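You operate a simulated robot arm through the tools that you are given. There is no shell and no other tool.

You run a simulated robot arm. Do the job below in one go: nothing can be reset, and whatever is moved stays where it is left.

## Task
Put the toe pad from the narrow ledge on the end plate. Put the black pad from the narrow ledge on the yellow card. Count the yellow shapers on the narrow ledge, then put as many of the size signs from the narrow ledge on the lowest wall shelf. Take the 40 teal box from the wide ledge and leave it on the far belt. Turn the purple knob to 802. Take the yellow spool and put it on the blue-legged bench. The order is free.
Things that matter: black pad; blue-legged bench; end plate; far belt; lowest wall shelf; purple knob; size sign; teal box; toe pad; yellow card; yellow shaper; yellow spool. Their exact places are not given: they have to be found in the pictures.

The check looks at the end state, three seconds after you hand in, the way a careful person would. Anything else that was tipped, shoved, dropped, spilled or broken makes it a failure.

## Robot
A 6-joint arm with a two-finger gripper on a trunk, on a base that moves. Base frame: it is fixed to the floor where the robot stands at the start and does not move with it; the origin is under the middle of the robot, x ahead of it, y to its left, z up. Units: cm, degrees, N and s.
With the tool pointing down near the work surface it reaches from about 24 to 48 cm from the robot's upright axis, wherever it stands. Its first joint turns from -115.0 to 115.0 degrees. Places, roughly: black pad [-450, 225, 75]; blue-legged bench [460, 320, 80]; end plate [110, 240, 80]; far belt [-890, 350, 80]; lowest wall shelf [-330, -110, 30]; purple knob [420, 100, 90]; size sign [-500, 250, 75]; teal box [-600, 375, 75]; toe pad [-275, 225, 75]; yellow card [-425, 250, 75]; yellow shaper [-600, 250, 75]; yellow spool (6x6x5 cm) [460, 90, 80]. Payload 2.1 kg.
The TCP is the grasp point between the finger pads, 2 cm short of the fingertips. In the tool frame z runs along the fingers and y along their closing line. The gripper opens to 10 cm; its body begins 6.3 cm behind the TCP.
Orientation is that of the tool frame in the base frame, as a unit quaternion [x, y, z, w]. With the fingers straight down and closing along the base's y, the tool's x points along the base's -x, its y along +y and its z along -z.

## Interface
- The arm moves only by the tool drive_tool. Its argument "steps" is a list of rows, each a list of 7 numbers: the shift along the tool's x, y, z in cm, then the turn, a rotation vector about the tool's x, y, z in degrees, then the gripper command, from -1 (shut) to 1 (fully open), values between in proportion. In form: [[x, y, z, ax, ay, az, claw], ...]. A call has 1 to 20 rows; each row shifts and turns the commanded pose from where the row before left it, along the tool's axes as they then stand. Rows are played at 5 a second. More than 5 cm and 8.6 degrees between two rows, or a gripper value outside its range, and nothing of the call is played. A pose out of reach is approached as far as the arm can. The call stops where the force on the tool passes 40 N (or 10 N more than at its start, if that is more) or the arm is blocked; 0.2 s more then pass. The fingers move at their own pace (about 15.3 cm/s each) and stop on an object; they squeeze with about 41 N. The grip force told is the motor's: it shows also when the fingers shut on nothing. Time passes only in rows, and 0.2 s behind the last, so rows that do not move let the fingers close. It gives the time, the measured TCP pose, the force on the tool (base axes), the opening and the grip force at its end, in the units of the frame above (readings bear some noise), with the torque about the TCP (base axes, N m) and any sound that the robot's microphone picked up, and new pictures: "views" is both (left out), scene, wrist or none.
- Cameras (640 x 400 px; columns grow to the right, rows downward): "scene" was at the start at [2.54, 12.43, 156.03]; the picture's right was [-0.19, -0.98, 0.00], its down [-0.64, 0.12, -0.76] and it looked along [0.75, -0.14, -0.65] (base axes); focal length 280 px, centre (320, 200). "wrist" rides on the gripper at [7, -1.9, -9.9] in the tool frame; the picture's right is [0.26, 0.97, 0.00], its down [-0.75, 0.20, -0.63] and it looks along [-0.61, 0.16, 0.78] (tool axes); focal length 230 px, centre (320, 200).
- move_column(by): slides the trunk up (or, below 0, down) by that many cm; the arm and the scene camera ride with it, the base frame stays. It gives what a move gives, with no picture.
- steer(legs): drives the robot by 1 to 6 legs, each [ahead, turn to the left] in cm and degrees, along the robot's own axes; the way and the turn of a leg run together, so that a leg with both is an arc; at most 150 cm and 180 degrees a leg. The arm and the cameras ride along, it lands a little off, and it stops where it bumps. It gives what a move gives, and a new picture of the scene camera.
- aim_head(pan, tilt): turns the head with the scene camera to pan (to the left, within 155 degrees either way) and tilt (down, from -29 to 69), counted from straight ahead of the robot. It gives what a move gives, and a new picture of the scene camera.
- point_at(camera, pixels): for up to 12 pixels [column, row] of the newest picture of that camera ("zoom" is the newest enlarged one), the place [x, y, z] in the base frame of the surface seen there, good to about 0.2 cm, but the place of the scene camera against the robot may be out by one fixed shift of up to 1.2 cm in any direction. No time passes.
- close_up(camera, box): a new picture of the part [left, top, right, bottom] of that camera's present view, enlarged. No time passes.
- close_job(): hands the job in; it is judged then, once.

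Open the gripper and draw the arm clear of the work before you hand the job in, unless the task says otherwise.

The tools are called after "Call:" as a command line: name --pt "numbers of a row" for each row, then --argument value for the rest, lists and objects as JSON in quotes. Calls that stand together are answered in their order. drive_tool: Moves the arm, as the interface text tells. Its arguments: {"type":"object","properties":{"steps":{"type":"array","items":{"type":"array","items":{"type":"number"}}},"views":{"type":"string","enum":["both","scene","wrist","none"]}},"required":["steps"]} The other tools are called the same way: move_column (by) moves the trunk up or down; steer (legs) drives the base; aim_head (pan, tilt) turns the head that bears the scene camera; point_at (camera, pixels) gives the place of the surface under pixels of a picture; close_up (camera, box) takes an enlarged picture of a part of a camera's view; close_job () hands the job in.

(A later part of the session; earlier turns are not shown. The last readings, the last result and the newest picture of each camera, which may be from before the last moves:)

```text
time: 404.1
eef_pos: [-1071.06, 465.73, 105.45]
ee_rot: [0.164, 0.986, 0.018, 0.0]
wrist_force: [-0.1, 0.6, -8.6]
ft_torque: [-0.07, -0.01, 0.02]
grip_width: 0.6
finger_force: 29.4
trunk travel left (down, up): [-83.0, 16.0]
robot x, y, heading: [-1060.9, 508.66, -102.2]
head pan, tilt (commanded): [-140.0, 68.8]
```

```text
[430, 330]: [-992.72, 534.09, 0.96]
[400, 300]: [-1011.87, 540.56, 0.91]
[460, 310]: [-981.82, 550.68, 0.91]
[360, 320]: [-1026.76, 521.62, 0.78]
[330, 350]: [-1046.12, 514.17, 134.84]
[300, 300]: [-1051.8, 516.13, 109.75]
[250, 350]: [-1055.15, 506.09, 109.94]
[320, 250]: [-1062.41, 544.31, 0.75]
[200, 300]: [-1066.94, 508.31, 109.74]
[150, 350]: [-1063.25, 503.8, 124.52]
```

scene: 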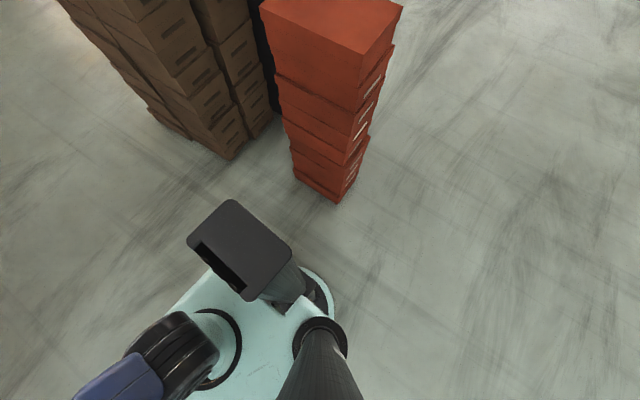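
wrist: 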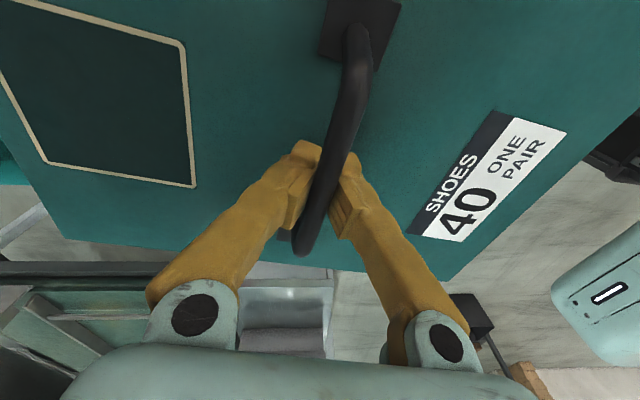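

The column stands behind the axis, so only the arm, mast (z 160) and base need care. I measure the line-end legs and the slab's left face.

Call:
aim_head --pan 30 --tilt 35

Call:
close_up --camera "scene" --box '[200, 100, 640, 400]'

```text
time: 406.7
eef_pos: [-1071.08, 465.52, 105.57]
ee_rot: [0.163, 0.986, 0.017, 0.001]
wrist_force: [-0.1, 0.0, -9.3]
ft_torque: [0.01, -0.06, -0.02]
grip_width: 0.59
finger_force: 29.4
trunk travel left (down, up): [-83.0, 16.0]
robot x, y, heading: [-1060.84, 508.75, -102.4]
head pan, tilt (commanded): [30.0, 35.0]
```

scene: 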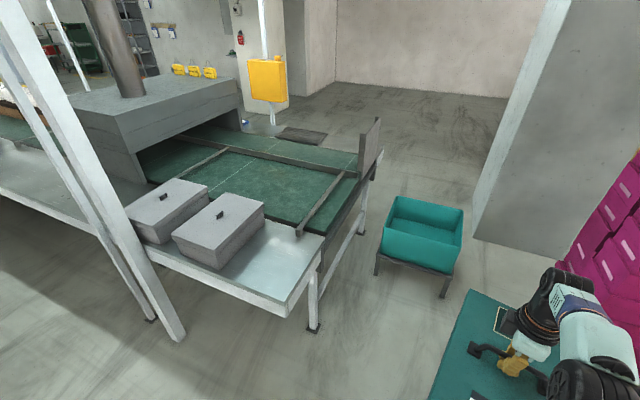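

```text
1.33 times, centred on (420, 250) of scene
```

zoom: 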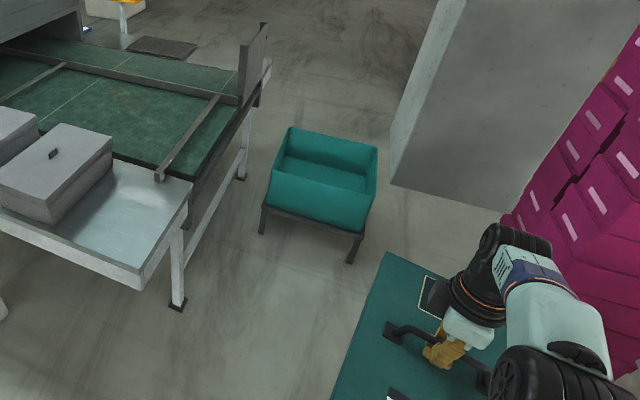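

Call:
point_at --camera "scene" --pixels '[[314, 328], [361, 233], [332, 270], [480, 190], [500, 130], [475, 228], [377, 270], [443, 295], [320, 255], [299, 232], [358, 175], [290, 312]]'

```text
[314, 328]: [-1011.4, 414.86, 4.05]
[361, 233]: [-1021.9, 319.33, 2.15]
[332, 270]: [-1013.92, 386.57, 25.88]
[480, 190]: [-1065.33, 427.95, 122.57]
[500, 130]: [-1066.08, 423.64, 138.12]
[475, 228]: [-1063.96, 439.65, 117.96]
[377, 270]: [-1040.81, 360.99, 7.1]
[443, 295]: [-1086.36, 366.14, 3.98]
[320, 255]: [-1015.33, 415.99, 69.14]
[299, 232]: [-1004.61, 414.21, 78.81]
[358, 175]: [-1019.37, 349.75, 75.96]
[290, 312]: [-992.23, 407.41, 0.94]
```

Legs are at (−1011,415) and (−1022,319), the slab at x≤−1064. I raise the trunk 4 cm, turn and drive to about (−1036,451), then face −y.

Call:
move_column --by 4

Call:
steer --legs '[[0, 36.5], [62, 0], [0, -23.5]]'

Call:
aim_head --pan 30 --tilt 50

```text
time: 407.5
eef_pos: [-1071.05, 465.64, 109.54]
ee_rot: [0.163, 0.986, 0.017, 0.0]
wrist_force: [-0.2, 0.5, -9.1]
ft_torque: [-0.01, -0.05, -0.03]
grip_width: 0.57
finger_force: 29.7
trunk travel left (down, up): [-87.0, 12.0]
robot x, y, heading: [-1060.69, 508.88, -102.6]
head pan, tilt (commanded): [30.0, 35.0]
```

```text
time: 413.9
eef_pos: [-1034.73, 408.62, 109.53]
ee_rot: [0.044, 0.999, 0.018, -0.003]
wrist_force: [0.4, 0.7, -8.4]
ft_torque: [0.03, 0.0, 0.02]
grip_width: 0.61
finger_force: 29.5
trunk travel left (down, up): [-87.0, 12.0]
robot x, y, heading: [-1034.91, 452.83, -88.6]
head pan, tilt (commanded): [30.0, 35.0]
```

scene: 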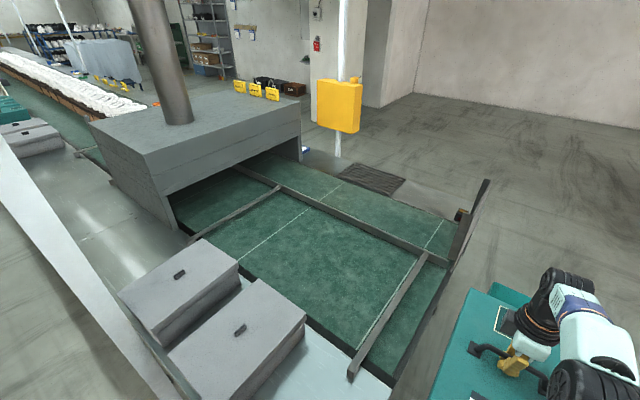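

```text
time: 414.7
eef_pos: [-1034.73, 408.57, 109.46]
ee_rot: [0.044, 0.999, 0.018, -0.002]
wrist_force: [0.3, 0.7, -8.8]
ft_torque: [0.04, -0.03, 0.01]
grip_width: 0.62
finger_force: 29.5
trunk travel left (down, up): [-87.0, 12.0]
robot x, y, heading: [-1035.08, 452.96, -88.6]
head pan, tilt (commanded): [30.0, 50.0]
```

scene: 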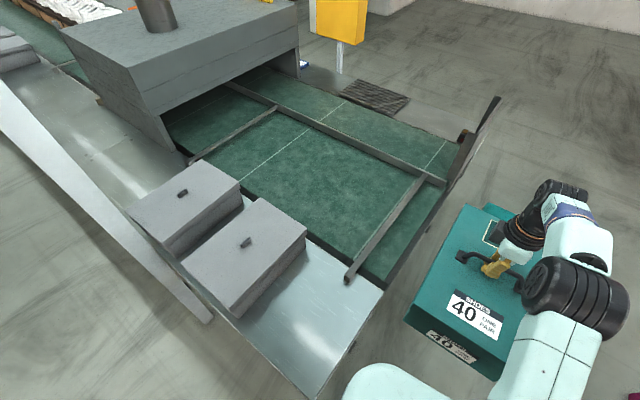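

Now the box is in front of the line's end. I level the tool (2° tilt) and shift the box to the left over the belt's end, at z≈109 well above everything.

Call:
drive_tool --pt "0 0 0 2 0 0 -1" --pt "-4 2.29 0 0 0 0 -1" --pt "-4 2.29 0 0 0 0 -1" --pt "-4 2.29 0 0 0 0 -1" --pt "-4 2.29 0 0 0 0 -1" --pt "-4 2.29 0 0 0 0 -1" --pt "-4 2.29 0 0 0 0 -1" --pt "-4 2.29 0 0 0 0 -1" --pt "-4 2.29 0 0 0 0 -1" --pt "-4 2.29 0 0 0 0 -1" --views "scene"

```text
time: 416.9
eef_pos: [-998.21, 426.93, 108.85]
ee_rot: [0.044, 0.999, 0.001, -0.009]
wrist_force: [1.0, 1.8, -8.5]
ft_torque: [0.0, 0.01, 0.03]
grip_width: 0.6
finger_force: 29.3
out of reach, approached as far as the arm can: row 10
trunk travel left (down, up): [-87.0, 12.0]
robot x, y, heading: [-1034.95, 453.1, -88.6]
head pan, tilt (commanded): [30.0, 50.0]
```

scene: 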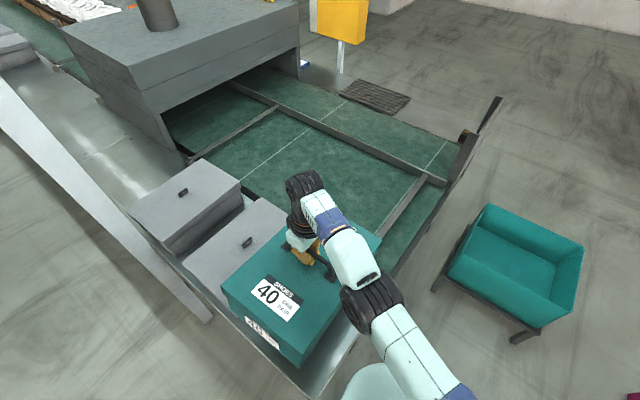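

The base would pass too close to the leg at (−1011,415) on this line. I first draw the box beside me (toward +y), then turn 6° right and drive 60 cm so that I stand at about (−1040,393).

Call:
drive_tool --pt "-0.2 4.3 0 0 0 0 -1" --pt "-0.2 4.3 0 0 0 0 -1" --pt "-0.2 4.3 0 0 0 0 -1" --pt "-0.2 4.3 0 0 0 0 -1" --pt "-0.2 4.3 0 0 0 0 -1" --views "scene"

```text
time: 418.1
eef_pos: [-992.81, 447.54, 109.56]
ee_rot: [0.045, 0.999, -0.001, -0.004]
wrist_force: [0.5, 0.6, -8.8]
ft_torque: [0.05, 0.03, 0.01]
grip_width: 0.61
finger_force: 29.7
out of reach, approached as far as the arm can: row 1, 2, 3
trunk travel left (down, up): [-87.0, 12.0]
robot x, y, heading: [-1035.21, 452.75, -88.5]
head pan, tilt (commanded): [30.0, 50.0]
```

scene: 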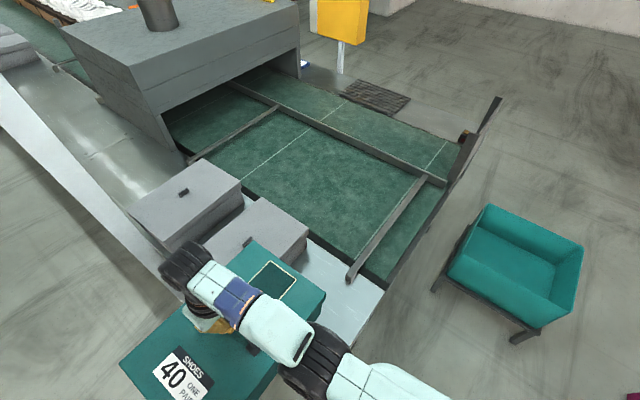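

The box is to my left side. I turn 6° right and drive 58 cm.

Call:
steer --legs '[[0, -6.2], [58, 0]]'

Call:
aim_head --pan 65 --tilt 50

```text
time: 422.0
eef_pos: [-998.92, 384.01, 109.61]
ee_rot: [0.098, 0.995, 0.0, -0.003]
wrist_force: [0.1, 0.2, -10.0]
ft_torque: [-0.03, 0.01, 0.01]
grip_width: 0.59
finger_force: 29.4
trunk travel left (down, up): [-87.0, 12.0]
robot x, y, heading: [-1039.66, 394.0, -95.1]
head pan, tilt (commanded): [30.0, 50.0]
```

scene: 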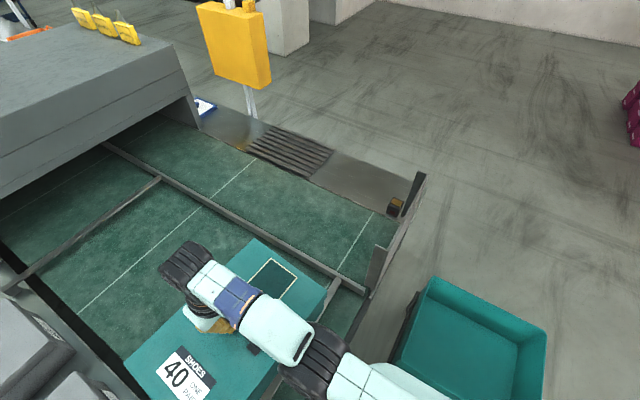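

```text
time: 423.0
eef_pos: [-998.71, 383.85, 109.57]
ee_rot: [0.099, 0.995, 0.0, -0.004]
wrist_force: [0.5, -0.3, -9.1]
ft_torque: [-0.02, -0.01, 0.02]
grip_width: 0.6
finger_force: 29.3
trunk travel left (down, up): [-87.0, 12.0]
robot x, y, heading: [-1039.91, 393.93, -94.8]
head pan, tilt (commanded): [65.0, 50.0]
```

scene: 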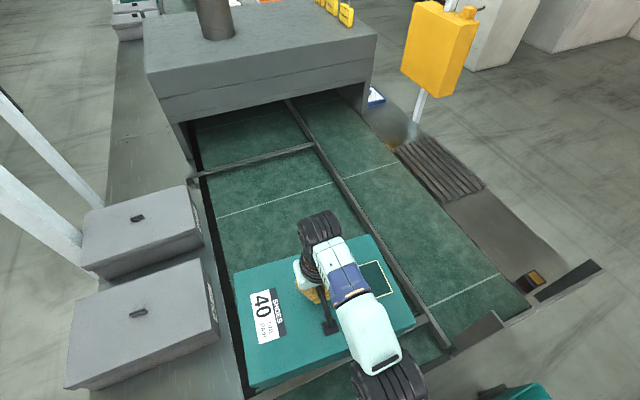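

The box hangs over the belt. I lower the trunk 10 cm, then align (rotate 4.8°) and shift ~4 cm inward of the rail.

Call:
move_column --by -10

Call:
drive_tool --pt "-2.1 0.8 0 0 0 -2.4 -1" --pt "-2.1 0.8 0 0 0 -2.4 -1" --pt "0 0 0 0 0 0 -1" --views "both"

```text
time: 424.4
eef_pos: [-998.82, 383.93, 99.41]
ee_rot: [0.098, 0.995, 0.0, -0.004]
wrist_force: [0.1, -0.1, -9.2]
ft_torque: [0.01, 0.0, 0.0]
grip_width: 0.6
finger_force: 29.5
trunk travel left (down, up): [-77.0, 22.0]
robot x, y, heading: [-1039.82, 394.29, -94.7]
head pan, tilt (commanded): [65.0, 50.0]
```

```text
time: 425.1
eef_pos: [-999.05, 384.52, 99.04]
ee_rot: [0.067, 0.998, 0.001, -0.004]
wrist_force: [-0.2, -0.5, -9.0]
ft_torque: [-0.03, -0.03, -0.02]
grip_width: 0.63
finger_force: 29.3
out of reach, approached as far as the arm can: row 1, 2
trunk travel left (down, up): [-77.0, 22.0]
robot x, y, heading: [-1040.08, 394.02, -95.0]
head pan, tilt (commanded): [65.0, 50.0]
```

scene: 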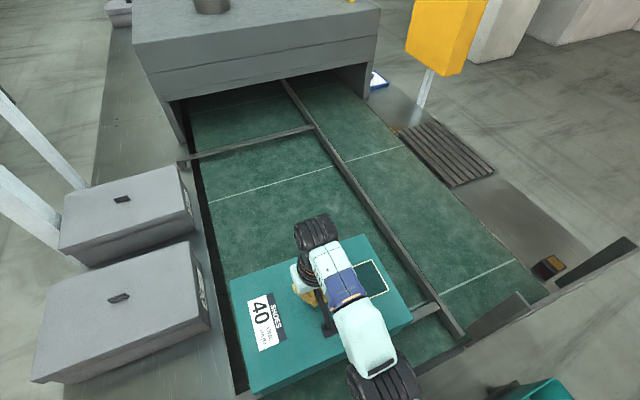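
wrist: 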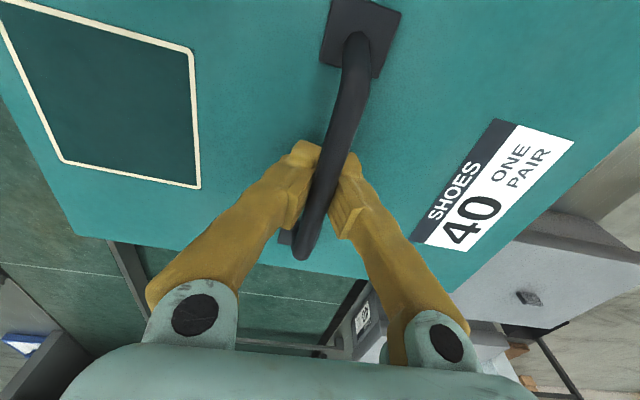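

The arm's reach falls ~4 cm short sideways. I raise the trunk again 8 cm and turn the robot left in two stages, bringing the box back over the belt each time, so that the arm reaches more forward.

Call:
move_column --by 8

Call:
steer --legs '[[0, 22]]'

```text
time: 426.3
eef_pos: [-998.96, 384.6, 107.14]
ee_rot: [0.067, 0.998, -0.001, -0.004]
wrist_force: [0.9, 0.7, -8.7]
ft_torque: [0.0, -0.02, 0.0]
grip_width: 0.61
finger_force: 29.2
trunk travel left (down, up): [-85.0, 14.0]
robot x, y, heading: [-1039.78, 394.69, -94.6]
head pan, tilt (commanded): [65.0, 50.0]
```

```text
time: 427.9
eef_pos: [-998.08, 400.7, 107.14]
ee_rot: [-0.124, 0.992, -0.001, -0.004]
wrist_force: [0.5, -0.4, -9.4]
ft_torque: [0.02, 0.0, 0.0]
grip_width: 0.6
finger_force: 29.7
trunk travel left (down, up): [-85.0, 14.0]
robot x, y, heading: [-1039.74, 394.22, -72.5]
head pan, tilt (commanded): [65.0, 50.0]
```

scene: 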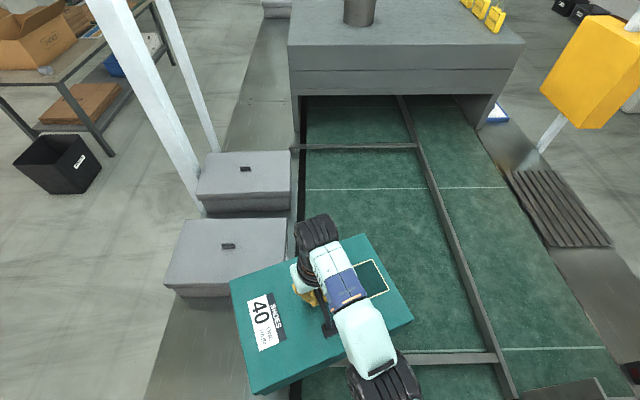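

I bring the box back over the belt: shift −y by 14.7 cm and rotate it 22° clockwise.

Call:
drive_tool --pt "0.88 -4.83 0 0 0 0 -1" --pt "0.88 -4.83 0 0 0 0 -1" --pt "0.88 -4.83 0 0 0 0 -1" --pt "0 0 0 0 0 7.2 -1" --pt "0 0 0 0 0 7.2 -1" --pt "0 0 0 0 0 7 -1" --views "none"

Call:
steer --legs '[[0, 22]]'

```text
time: 429.3
eef_pos: [-996.48, 386.11, 107.46]
ee_rot: [0.063, 0.998, 0.0, -0.003]
wrist_force: [-1.1, 0.0, -9.3]
ft_torque: [0.05, -0.02, -0.03]
grip_width: 0.6
finger_force: 29.6
out of reach, approached as far as the arm can: row 1, 2
trunk travel left (down, up): [-85.0, 14.0]
robot x, y, heading: [-1039.69, 394.19, -72.8]
head pan, tilt (commanded): [65.0, 50.0]
```

```text
time: 430.8
eef_pos: [-996.46, 402.45, 107.47]
ee_rot: [-0.126, 0.992, -0.001, -0.002]
wrist_force: [0.1, 0.1, -9.7]
ft_torque: [0.0, -0.02, -0.02]
grip_width: 0.61
finger_force: 29.7
trunk travel left (down, up): [-85.0, 14.0]
robot x, y, heading: [-1039.64, 394.01, -51.0]
head pan, tilt (commanded): [65.0, 50.0]
```

scene: 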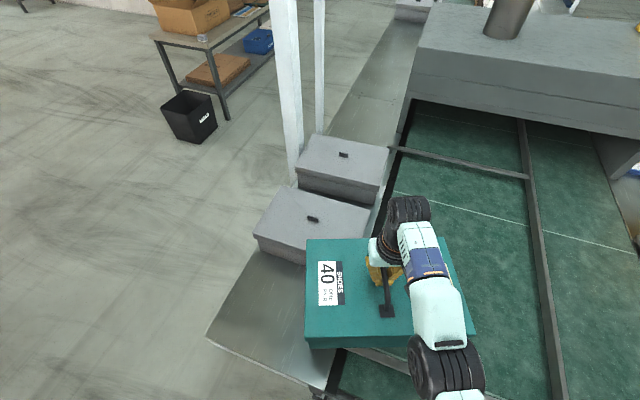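

I bring the box back again to about (−993.5,386) and re-align it.

Call:
drive_tool --pt "0.3 -4.18 0 0 0 0 -1" --pt "0.3 -4.18 0 0 0 0 -1" --pt "0.3 -4.18 0 0 0 0 -1" --pt "0.3 -4.18 0 0 0 0 -1" --pt "0 0 0 0 0 7.2 -1" --pt "0 0 0 0 0 7.2 -1" --pt "0 0 0 0 0 7 -1" --views "none"

Call:
aim_head --pan 30 --tilt 55

```text
time: 432.4
eef_pos: [-994.51, 386.16, 107.3]
ee_rot: [0.061, 0.998, -0.002, -0.002]
wrist_force: [-0.4, 0.7, -9.1]
ft_torque: [0.03, 0.03, 0.0]
grip_width: 0.58
finger_force: 29.7
out of reach, approached as far as the arm can: row 3, 4
trunk travel left (down, up): [-85.0, 14.0]
robot x, y, heading: [-1040.07, 393.94, -51.3]
head pan, tilt (commanded): [65.0, 50.0]
```

```text
time: 433.4
eef_pos: [-994.63, 386.25, 107.23]
ee_rot: [0.059, 0.998, -0.002, -0.002]
wrist_force: [0.4, -0.3, -8.9]
ft_torque: [0.03, 0.0, -0.01]
grip_width: 0.58
finger_force: 29.1
trunk travel left (down, up): [-85.0, 14.0]
robot x, y, heading: [-1040.21, 393.9, -51.3]
head pan, tilt (commanded): [30.0, 55.0]
```

scene: 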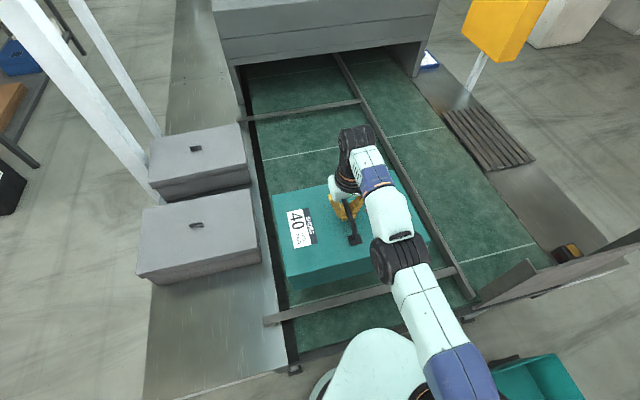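

The box is inside the rails. I check belt edges and rail against the box from this view before lowering.

Call:
point_at --camera "scene" --pixels '[[262, 180], [290, 345], [300, 300], [272, 200], [288, 275], [295, 286], [340, 290], [350, 300], [425, 275], [270, 320], [300, 315], [430, 235]]'

```text
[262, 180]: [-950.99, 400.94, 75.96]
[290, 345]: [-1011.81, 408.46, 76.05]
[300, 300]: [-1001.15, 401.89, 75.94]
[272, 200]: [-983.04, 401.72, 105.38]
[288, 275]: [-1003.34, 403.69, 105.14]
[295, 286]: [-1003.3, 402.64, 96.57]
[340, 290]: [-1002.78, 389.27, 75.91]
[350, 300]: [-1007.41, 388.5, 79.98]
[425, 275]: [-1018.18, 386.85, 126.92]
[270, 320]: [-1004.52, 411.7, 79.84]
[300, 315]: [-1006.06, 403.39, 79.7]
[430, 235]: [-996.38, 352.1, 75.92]
```

Clearance to the rail is ~1.5 cm and to the belt edge ~3 cm. I lower the trunk 10 cm and nudge the box 1 cm inward.

Call:
move_column --by -10

Call:
drive_tool --pt "-1.1 -0.9 0 0 0 0 -1" --pt "0 0 1.5 0 0 0 -1" --pt "0 0 0 0 0 0 -1" --views "both"

```text
time: 434.8
eef_pos: [-994.63, 386.04, 97.22]
ee_rot: [0.059, 0.998, -0.002, -0.001]
wrist_force: [-0.5, -1.0, -8.7]
ft_torque: [-0.01, 0.0, -0.03]
grip_width: 0.6
finger_force: 29.8
trunk travel left (down, up): [-75.0, 24.0]
robot x, y, heading: [-1039.87, 394.13, -51.1]
head pan, tilt (commanded): [30.0, 55.0]
```

```text
time: 435.6
eef_pos: [-994.41, 385.68, 95.71]
ee_rot: [0.059, 0.998, -0.001, -0.001]
wrist_force: [0.1, 0.1, -8.7]
ft_torque: [0.02, 0.0, 0.01]
grip_width: 0.6
finger_force: 29.6
out of reach, approached as far as the arm can: row 1
trunk travel left (down, up): [-75.0, 24.0]
robot x, y, heading: [-1039.95, 393.97, -51.2]
head pan, tilt (commanded): [30.0, 55.0]
```

scene: 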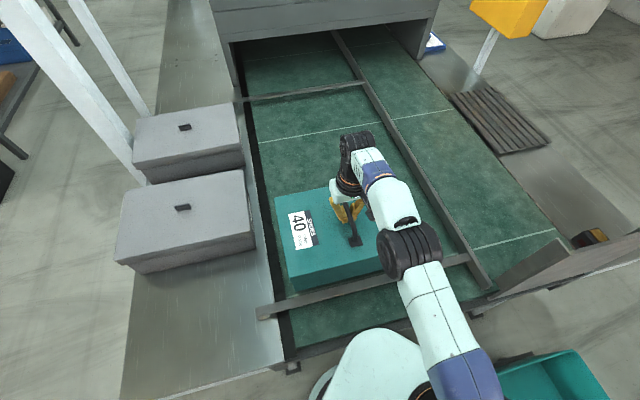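
wrist: 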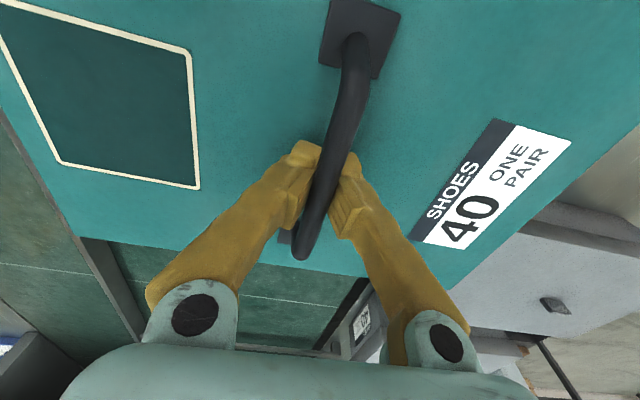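

Still clear of the rail. I lower onto the belt with small final steps.

Call:
drive_tool --pt "0 0 2 0 0 0 -1" --pt "0 0 2 0 0 0 -1" --pt "0 0 1 0 0 0 -1" --pt "0 0 0.4 0 0 0 -1" --pt "0 0 0 0 0 0 -1" --views "scene"

```text
time: 436.8
eef_pos: [-994.52, 385.6, 90.28]
ee_rot: [0.059, 0.998, -0.002, -0.002]
wrist_force: [0.2, 0.0, -9.1]
ft_torque: [0.04, 0.0, 0.02]
grip_width: 0.62
finger_force: 29.2
trunk travel left (down, up): [-75.0, 24.0]
robot x, y, heading: [-1039.84, 394.36, -51.3]
head pan, tilt (commanded): [30.0, 55.0]
```

scene: 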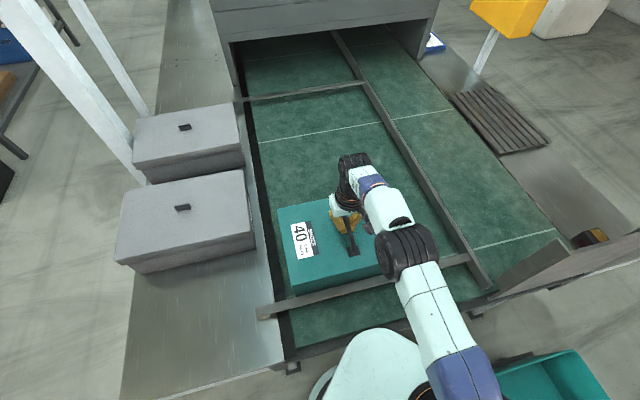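

Force still carries the weight (−9 N). I lower in 0.15 cm steps until it is taken by the belt.

Call:
drive_tool --pt "0 0 0.15 0 0 0 -1" --pt "0 0 0.15 0 0 0 -1" --pt "0 0 0.1 0 0 0 -1" --pt "0 0 0 0 0 0 -1" --views "none"

```text
time: 437.8
eef_pos: [-994.51, 385.65, 89.87]
ee_rot: [0.06, 0.998, -0.002, -0.001]
wrist_force: [0.9, -0.5, -6.0]
ft_torque: [0.03, 0.2, -0.01]
grip_width: 0.6
finger_force: 29.5
trunk travel left (down, up): [-75.0, 24.0]
robot x, y, heading: [-1040.15, 394.29, -51.3]
head pan, tilt (commanded): [30.0, 55.0]
```

Contact begins (−6 N). I lower 0.2 cm more, then open.

Call:
drive_tool --pt "0 0 0.1 0 0 0 -1" --pt "0 0 0.1 0 0 0 -1" --pt "0 0 0.1 0 0 0 -1" --pt "0 0 0 0 0 0 -1" --views "none"

```text
time: 438.8
eef_pos: [-994.67, 385.63, 89.63]
ee_rot: [0.059, 0.998, -0.002, -0.002]
wrist_force: [-0.3, -0.4, 0.6]
ft_torque: [0.02, 0.01, -0.02]
grip_width: 0.02
finger_force: 29.2
trunk travel left (down, up): [-75.0, 24.0]
robot x, y, heading: [-1039.6, 393.79, -50.9]
head pan, tilt (commanded): [30.0, 55.0]
```

The weight is now on the belt. I open the fingers and rise.

Call:
drive_tool --pt "0 0 0 0 0 0 0" --pt "0 0 0 0 0 0 0" --pt "0 0 0 0 0 0 0" --pt "0 0 -1 0 0 0 0" --pt "0 0 -2 0 0 0 0" --pt "0 0 -4 0 0 0 0" --pt "0 0 -4 0 0 0 0" --views "both"

```text
time: 440.4
eef_pos: [-995.35, 385.65, 100.35]
ee_rot: [0.06, 0.998, -0.002, -0.001]
wrist_force: [-0.8, 0.6, 0.0]
ft_torque: [-0.01, -0.05, 0.03]
grip_width: 4.97
finger_force: 0.1
out of reach, approached as far as the arm can: row 7
trunk travel left (down, up): [-75.0, 24.0]
robot x, y, heading: [-1039.53, 394.3, -51.3]
head pan, tilt (commanded): [30.0, 55.0]
```

scene: 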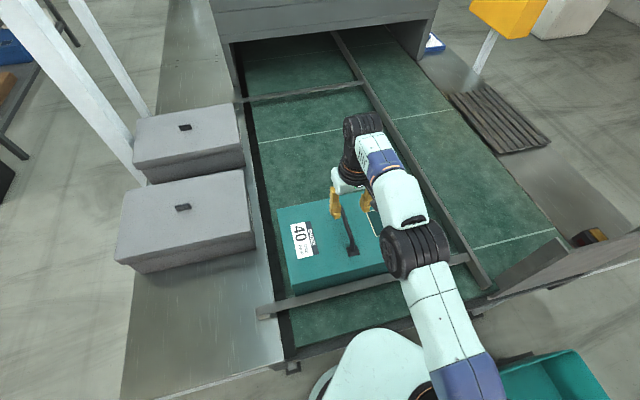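
wrist: 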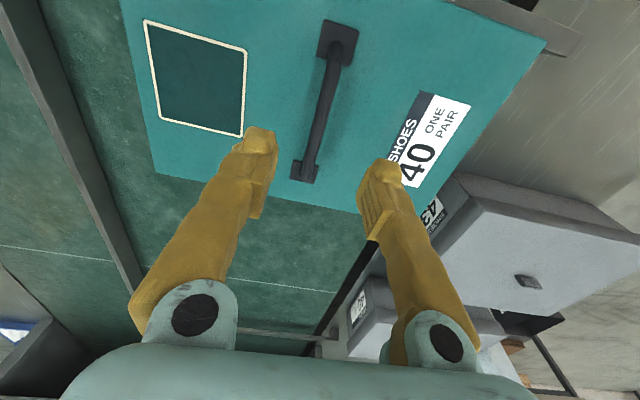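

The teal box rests on the belt. I take a close-up to verify it lies flat inside the rails.

Call:
close_up --camera "scene" --box '[230, 160, 500, 360]'

Call:
point_at --camera "scene" --pixels '[[278, 212], [293, 282], [290, 292], [283, 290], [380, 265], [300, 200]]'

```text
2.00 times, centred on (365, 260) of scene
```

zoom: 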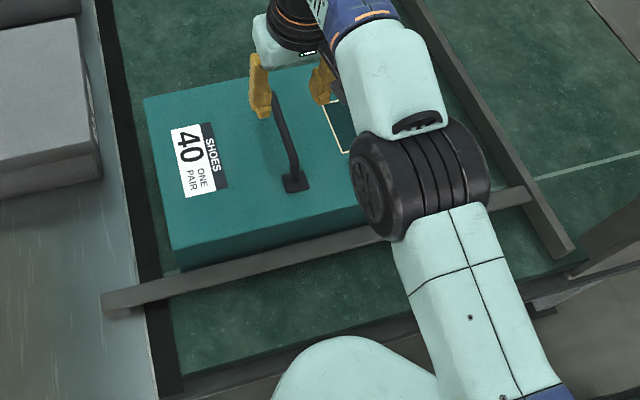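

```text
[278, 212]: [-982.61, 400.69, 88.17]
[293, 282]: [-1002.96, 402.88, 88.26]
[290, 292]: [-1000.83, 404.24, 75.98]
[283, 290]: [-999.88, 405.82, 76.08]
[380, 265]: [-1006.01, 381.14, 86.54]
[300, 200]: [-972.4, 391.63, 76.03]
```

The box lies flat (all corners z≈88.2 scene) within the rails. I retract the arm toward me before leaving this corner.

Call:
drive_tool --pt "4 0 0 0 0 0 0" --pt "4 0 0 0 0 0 0" --pt "4 0 0 0 0 0 0" --pt "2 0 -3 0 0 0 0" --views "none"

Call:
steer --legs '[[0, -40], [-60, 0], [-38, 0]]'

Call:
aim_head --pan -70 --tilt 25

```text
time: 441.4
eef_pos: [-1009.26, 387.35, 103.59]
ee_rot: [0.06, 0.998, -0.003, 0.0]
wrist_force: [-1.0, 0.1, 0.3]
ft_torque: [0.02, -0.02, -0.03]
grip_width: 5.01
finger_force: 0.1
trunk travel left (down, up): [-75.0, 24.0]
robot x, y, heading: [-1039.71, 393.96, -50.9]
head pan, tilt (commanded): [30.0, 55.0]
```

```text
time: 448.6
eef_pos: [-1019.36, 465.87, 103.56]
ee_rot: [0.394, 0.919, -0.001, -0.001]
wrist_force: [-0.1, 0.0, 0.1]
ft_torque: [0.01, 0.0, -0.02]
grip_width: 4.98
finger_force: 0.1
trunk travel left (down, up): [-75.0, 24.0]
robot x, y, heading: [-1038.75, 490.59, -90.6]
head pan, tilt (commanded): [30.0, 55.0]
```

scene: 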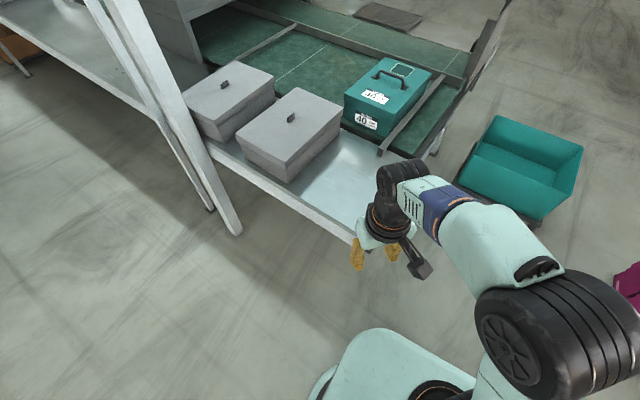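

```text
time: 450.3
eef_pos: [-1019.31, 466.02, 103.5]
ee_rot: [0.393, 0.92, -0.002, -0.001]
wrist_force: [0.0, -0.3, -0.1]
ft_torque: [0.01, -0.02, -0.02]
grip_width: 5.0
finger_force: 0.1
trunk travel left (down, up): [-75.0, 24.0]
robot x, y, heading: [-1038.75, 490.87, -90.8]
head pan, tilt (commanded): [-70.0, 25.0]
```

scene: 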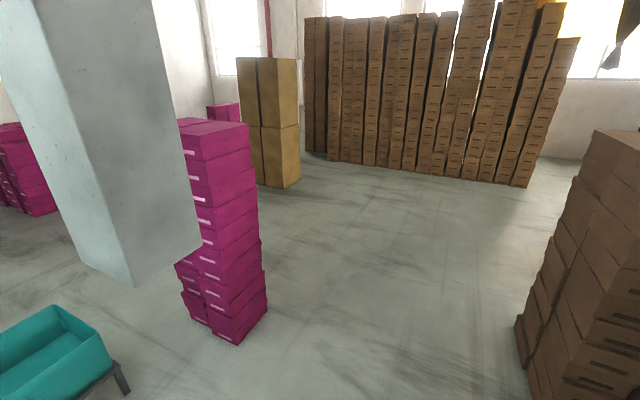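

I measure the passage to the left of the brown stack and past the purple stack.

Call:
point_at --camera "scene" --pixels '[[240, 346], [268, 312], [280, 190], [300, 184], [522, 345], [530, 395], [350, 300], [215, 330], [330, 165], [530, 185], [290, 240]]'

```text
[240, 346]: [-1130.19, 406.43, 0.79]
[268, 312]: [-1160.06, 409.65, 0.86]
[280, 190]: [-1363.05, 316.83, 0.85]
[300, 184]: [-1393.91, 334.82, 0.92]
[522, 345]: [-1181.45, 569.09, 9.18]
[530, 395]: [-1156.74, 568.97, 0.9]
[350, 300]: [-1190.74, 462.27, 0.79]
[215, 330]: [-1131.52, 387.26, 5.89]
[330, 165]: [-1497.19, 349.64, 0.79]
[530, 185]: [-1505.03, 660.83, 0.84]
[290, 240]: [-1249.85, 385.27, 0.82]
```

The corridor at y≈490 is open and x≈−1230 is free southward. I drive that way.

Call:
steer --legs '[[0, -89], [120, 0], [70, 0], [0, 89]]'

Call:
aim_head --pan 20 --tilt 25

```text
time: 467.4
eef_pos: [-1209.58, 460.97, 103.54]
ee_rot: [0.392, 0.92, -0.001, -0.001]
wrist_force: [0.2, -0.3, 0.2]
ft_torque: [0.02, 0.0, -0.01]
grip_width: 5.0
finger_force: 0.1
trunk travel left (down, up): [-75.0, 24.0]
robot x, y, heading: [-1228.94, 485.59, -90.5]
head pan, tilt (commanded): [-70.0, 25.0]
```

scene: 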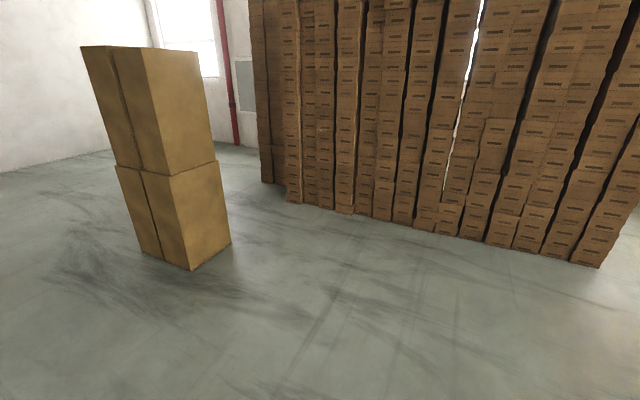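

```text
time: 469.0
eef_pos: [-1209.77, 461.07, 103.55]
ee_rot: [0.392, 0.92, -0.001, -0.002]
wrist_force: [-0.5, -0.8, -0.5]
ft_torque: [0.01, 0.01, 0.02]
grip_width: 4.99
finger_force: 0.0
trunk travel left (down, up): [-75.0, 24.0]
robot x, y, heading: [-1229.12, 485.68, -90.4]
head pan, tilt (commanded): [20.0, 25.0]
```

scene: 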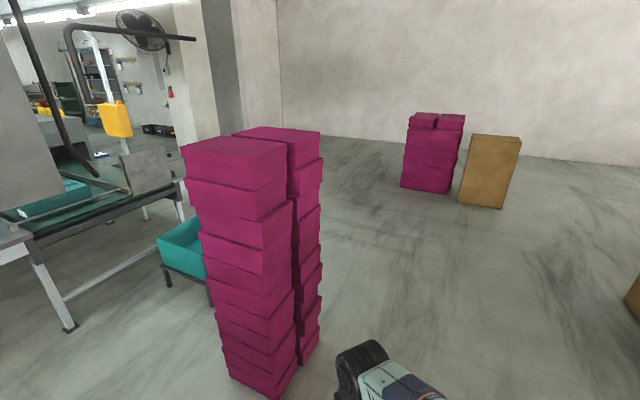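

Free floor ahead. I drive 235 cm south and then face east (+x) along the narrow-ledge side.

Call:
steer --legs '[[140, 0], [100, 0], [0, 90]]'

Call:
aim_head --pan 0 --tilt 20

```text
time: 484.7
eef_pos: [-1202.64, 264.11, 103.55]
ee_rot: [-0.386, 0.922, -0.002, 0.0]
wrist_force: [-0.6, -0.3, 0.2]
ft_torque: [0.01, 0.02, 0.01]
grip_width: 4.99
finger_force: 0.0
trunk travel left (down, up): [-75.0, 24.0]
robot x, y, heading: [-1226.88, 244.25, 1.2]
head pan, tilt (commanded): [20.0, 25.0]
```

scene: 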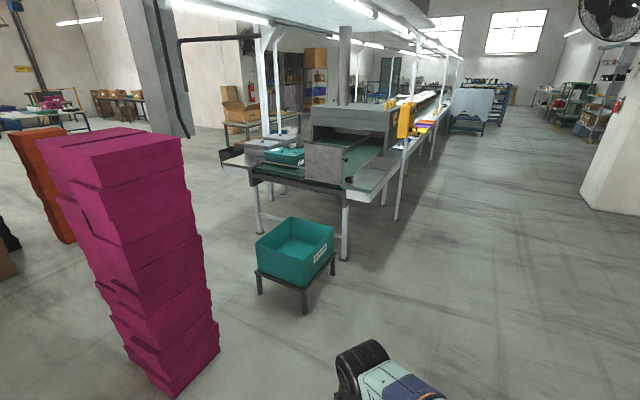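

```text
time: 485.6
eef_pos: [-1202.69, 264.11, 103.58]
ee_rot: [-0.387, 0.922, -0.002, 0.0]
wrist_force: [0.1, 0.9, 0.1]
ft_torque: [-0.02, -0.01, 0.01]
grip_width: 5.0
finger_force: 0.1
trunk travel left (down, up): [-75.0, 24.0]
robot x, y, heading: [-1226.95, 244.02, 1.2]
head pan, tilt (commanded): [0.0, 20.0]
```

scene: 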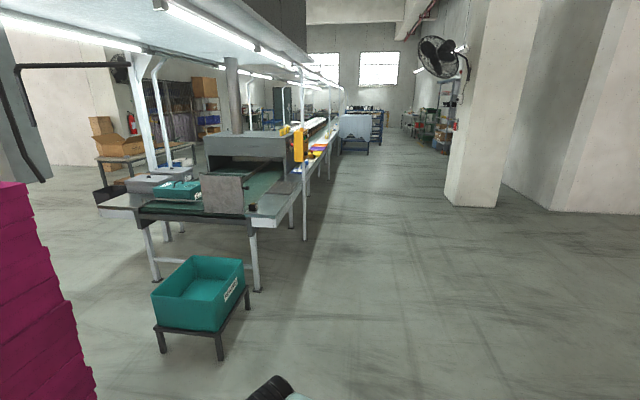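

I measure the posts and the line's narrow side before driving along it.

Call:
point_at --camera "scene" --pixels '[[304, 240], [258, 290], [292, 225], [245, 300], [298, 145], [282, 205], [450, 200], [340, 155], [320, 165], [308, 195], [345, 128]]'

Call:
close_up --camera "scene" --box '[270, 90, 400, 200]'

```text
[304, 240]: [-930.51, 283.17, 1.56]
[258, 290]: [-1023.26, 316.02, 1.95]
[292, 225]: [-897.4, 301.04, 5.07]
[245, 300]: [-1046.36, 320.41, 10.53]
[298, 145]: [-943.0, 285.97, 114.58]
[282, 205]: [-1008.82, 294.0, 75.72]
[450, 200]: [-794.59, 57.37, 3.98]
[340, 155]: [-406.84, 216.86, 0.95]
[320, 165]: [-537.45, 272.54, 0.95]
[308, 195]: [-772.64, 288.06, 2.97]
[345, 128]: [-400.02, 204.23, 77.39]
```

```text
3.64 times, centred on (335, 145) of scene
```

zoom: 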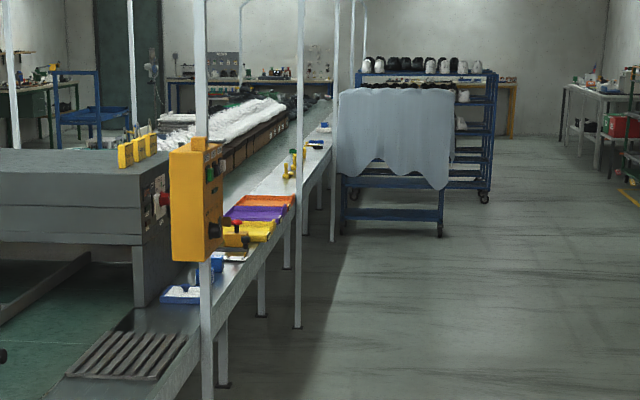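

The lane beside the narrow ledge is free. I drive along it to x≈−640.

Call:
steer --legs '[[0, -5], [150, 0], [150, 0], [150, 0], [135, 0]]'

Call:
aim_head --pan 50 --tilt 35

```text
time: 513.8
eef_pos: [-620.23, 217.84, 103.5]
ee_rot: [-0.344, 0.939, -0.003, 0.0]
wrist_force: [-0.5, -0.5, 0.1]
ft_torque: [0.01, 0.06, 0.02]
grip_width: 5.03
finger_force: 0.0
trunk travel left (down, up): [-75.0, 24.0]
robot x, y, heading: [-646.27, 199.87, -3.9]
head pan, tilt (commanded): [0.0, 20.0]
```

scene: 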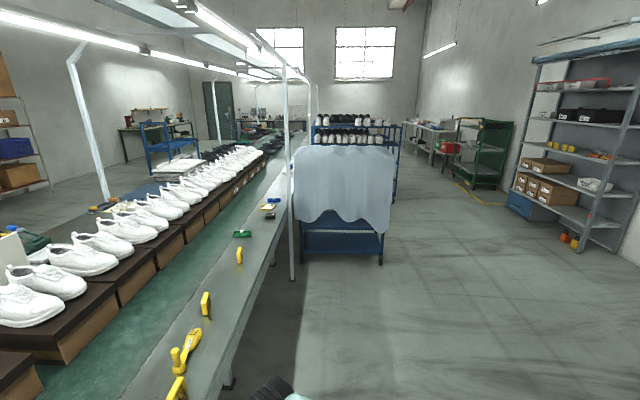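

```text
time: 515.0
eef_pos: [-620.07, 217.83, 103.49]
ee_rot: [-0.343, 0.939, -0.002, 0.0]
wrist_force: [-0.4, -0.3, 0.3]
ft_torque: [0.01, -0.02, 0.03]
grip_width: 5.01
finger_force: 0.1
trunk travel left (down, up): [-75.0, 24.0]
robot x, y, heading: [-646.42, 200.02, -3.7]
head pan, tilt (commanded): [50.0, 35.0]
```

scene: 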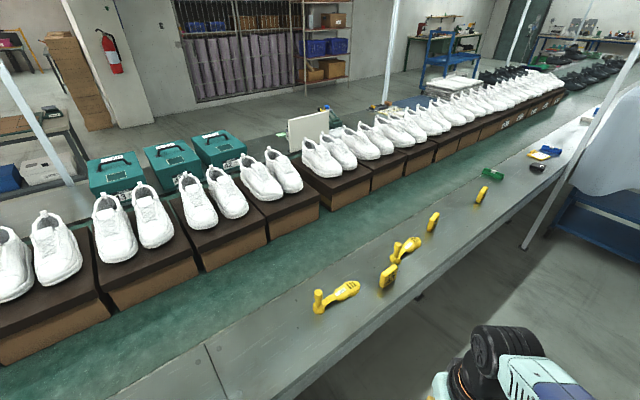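

The narrow ledge with yellow objects is in view. I zoom to identify the shapers and the size signs.

Call:
close_up --camera "scene" --box '[290, 170, 530, 330]'

Call:
close_up --camera "scene" --box '[460, 90, 640, 200]'

Call:
aim_head --pan 100 --tilt 35

Call:
aim_head --pan 135 --tilt 30

```text
2.50 times, centred on (410, 250) of scene
```

zoom: 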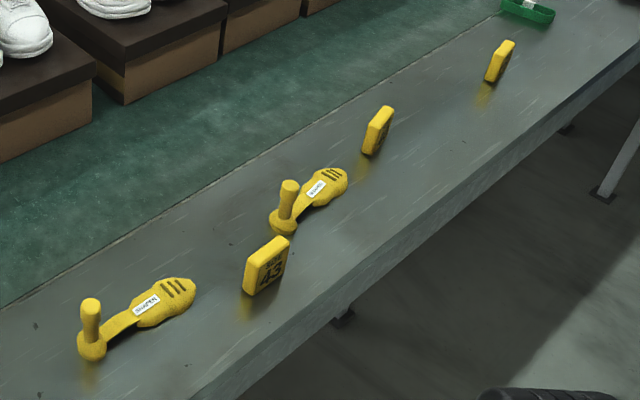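

```text
3.56 times, centred on (550, 145) of scene
```

zoom: 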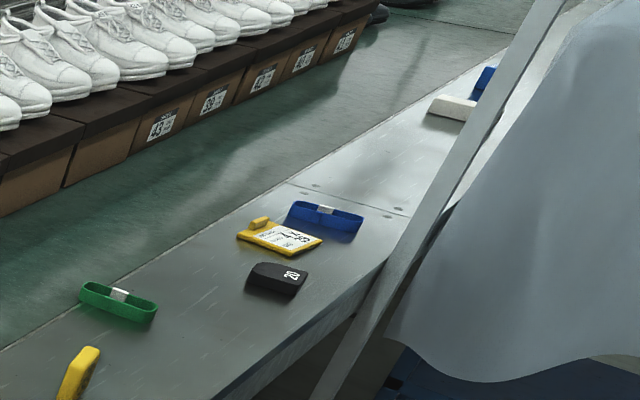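

```text
time: 516.1
eef_pos: [-620.19, 217.86, 103.39]
ee_rot: [-0.343, 0.939, -0.001, -0.001]
wrist_force: [-1.0, 0.1, -0.8]
ft_torque: [-0.02, -0.01, 0.02]
grip_width: 4.98
finger_force: 0.1
trunk travel left (down, up): [-75.0, 24.0]
robot x, y, heading: [-646.15, 200.26, -4.2]
head pan, tilt (commanded): [100.0, 35.0]
```

scene: 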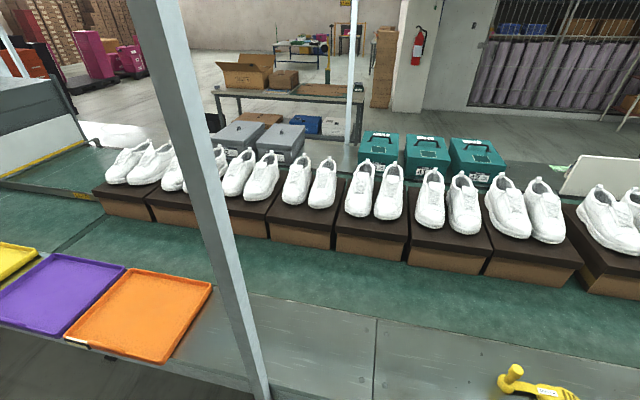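

```text
time: 517.1
eef_pos: [-620.22, 217.92, 103.5]
ee_rot: [-0.344, 0.939, -0.002, 0.001]
wrist_force: [-0.3, 0.0, 0.4]
ft_torque: [0.0, 0.03, -0.05]
grip_width: 5.0
finger_force: 0.0
trunk travel left (down, up): [-75.0, 24.0]
robot x, y, heading: [-646.45, 199.72, -3.8]
head pan, tilt (commanded): [135.0, 30.0]
```

scene: 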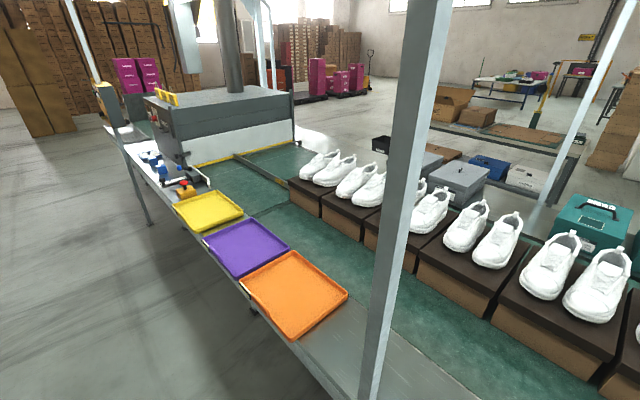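

Two yellow shapers and three size signs are visible so far. I zoom on the far left part of the ledge to check for more.

Call:
close_up --camera "scene" --box '[90, 70, 260, 220]'

Call:
aim_head --pan 25 --tilt 25

Call:
close_up --camera "scene" --box '[300, 90, 480, 260]'

```text
2.67 times, centred on (175, 145) of scene
```

zoom: 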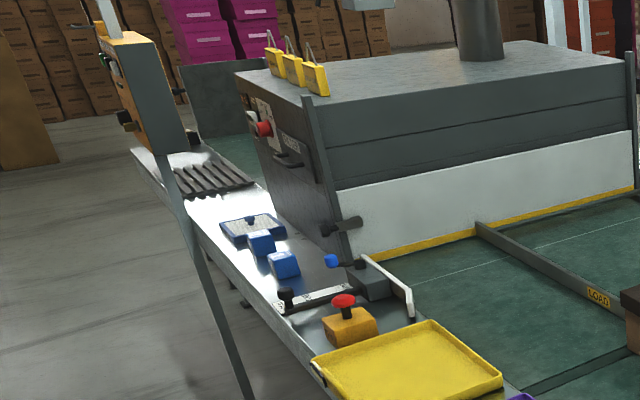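

```text
time: 519.0
eef_pos: [-620.15, 217.85, 103.4]
ee_rot: [-0.343, 0.939, -0.002, 0.0]
wrist_force: [0.2, 0.4, 1.0]
ft_torque: [-0.02, 0.0, -0.02]
grip_width: 5.01
finger_force: 0.0
trunk travel left (down, up): [-75.0, 24.0]
robot x, y, heading: [-646.43, 200.13, -4.1]
head pan, tilt (commanded): [25.0, 25.0]
```

scene: 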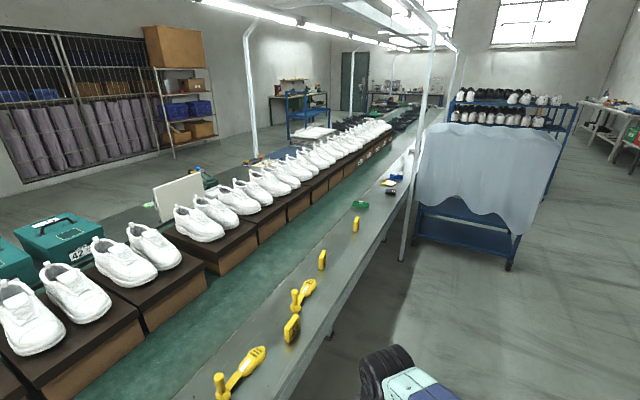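

```text
2.35 times, centred on (390, 175) of scene
```

zoom: 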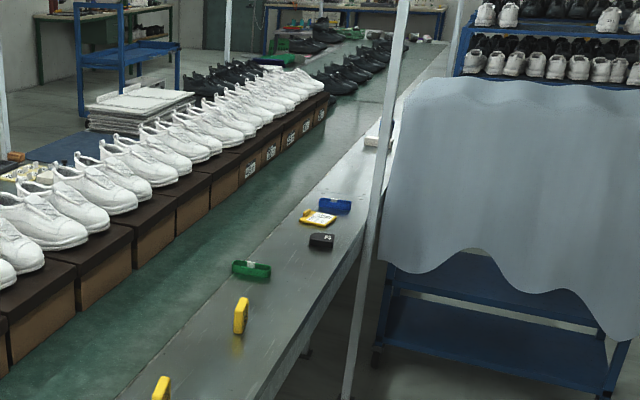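

I count two yellow shapers (labelled) and three size signs. I aim at them again and measure positions.

Call:
aim_head --pan 50 --tilt 35

Call:
point_at --camera "scene" --pixels '[[320, 303], [350, 288], [388, 275], [396, 250], [412, 244], [434, 220], [482, 193], [492, 174], [540, 167], [545, 153], [430, 290], [533, 240]]'

```text
time: 519.9
eef_pos: [-620.24, 217.84, 103.43]
ee_rot: [-0.344, 0.939, -0.002, 0.0]
wrist_force: [0.4, -0.4, 0.0]
ft_torque: [0.0, 0.01, 0.01]
grip_width: 4.99
finger_force: 0.0
trunk travel left (down, up): [-75.0, 24.0]
robot x, y, heading: [-646.15, 199.99, -3.9]
head pan, tilt (commanded): [50.0, 35.0]
```

scene: 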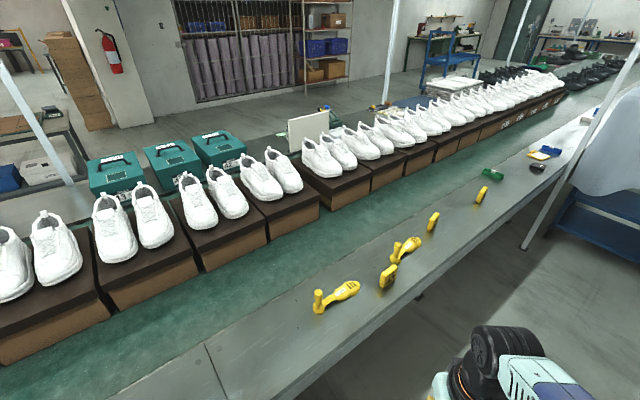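

```text
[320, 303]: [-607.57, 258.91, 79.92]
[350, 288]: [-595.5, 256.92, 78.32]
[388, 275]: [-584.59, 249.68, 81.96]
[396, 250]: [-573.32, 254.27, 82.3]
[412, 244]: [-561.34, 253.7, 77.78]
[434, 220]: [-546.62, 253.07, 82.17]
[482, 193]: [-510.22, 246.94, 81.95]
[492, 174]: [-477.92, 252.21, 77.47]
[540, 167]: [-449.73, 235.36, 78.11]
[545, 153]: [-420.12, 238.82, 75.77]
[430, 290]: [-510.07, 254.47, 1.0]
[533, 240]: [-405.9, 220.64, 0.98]
```

The black pad (−450,235) and card (−428,241) can be reached from about (−452,205). I drive there along the ledge and then face it.

Call:
steer --legs '[[0, 3.0], [100, 0], [91, 0], [0, 91]]'

Call:
aim_head --pan -10 --tilt 50

```text
time: 533.9
eef_pos: [-472.4, 221.51, 103.53]
ee_rot: [0.924, -0.382, 0.001, -0.002]
wrist_force: [0.4, -0.3, 0.1]
ft_torque: [-0.03, -0.01, -0.01]
grip_width: 5.03
finger_force: 0.1
trunk travel left (down, up): [-75.0, 24.0]
robot x, y, heading: [-452.77, 196.85, 90.7]
head pan, tilt (commanded): [50.0, 35.0]
```

scene: 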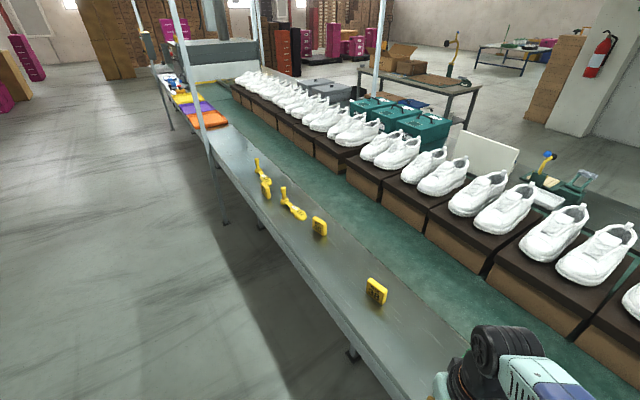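

```text
time: 535.2
eef_pos: [-472.54, 221.4, 103.51]
ee_rot: [0.924, -0.383, 0.002, -0.001]
wrist_force: [-0.4, 0.2, -0.6]
ft_torque: [0.0, 0.01, -0.01]
grip_width: 4.99
finger_force: 0.0
trunk travel left (down, up): [-75.0, 24.0]
robot x, y, heading: [-452.9, 196.94, 90.6]
head pan, tilt (commanded): [-10.0, 50.0]
```

scene: 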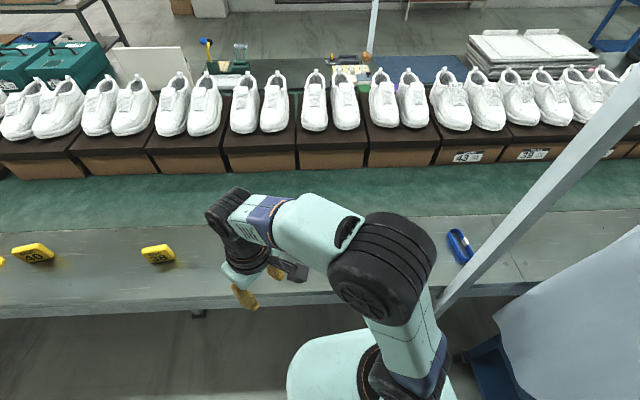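

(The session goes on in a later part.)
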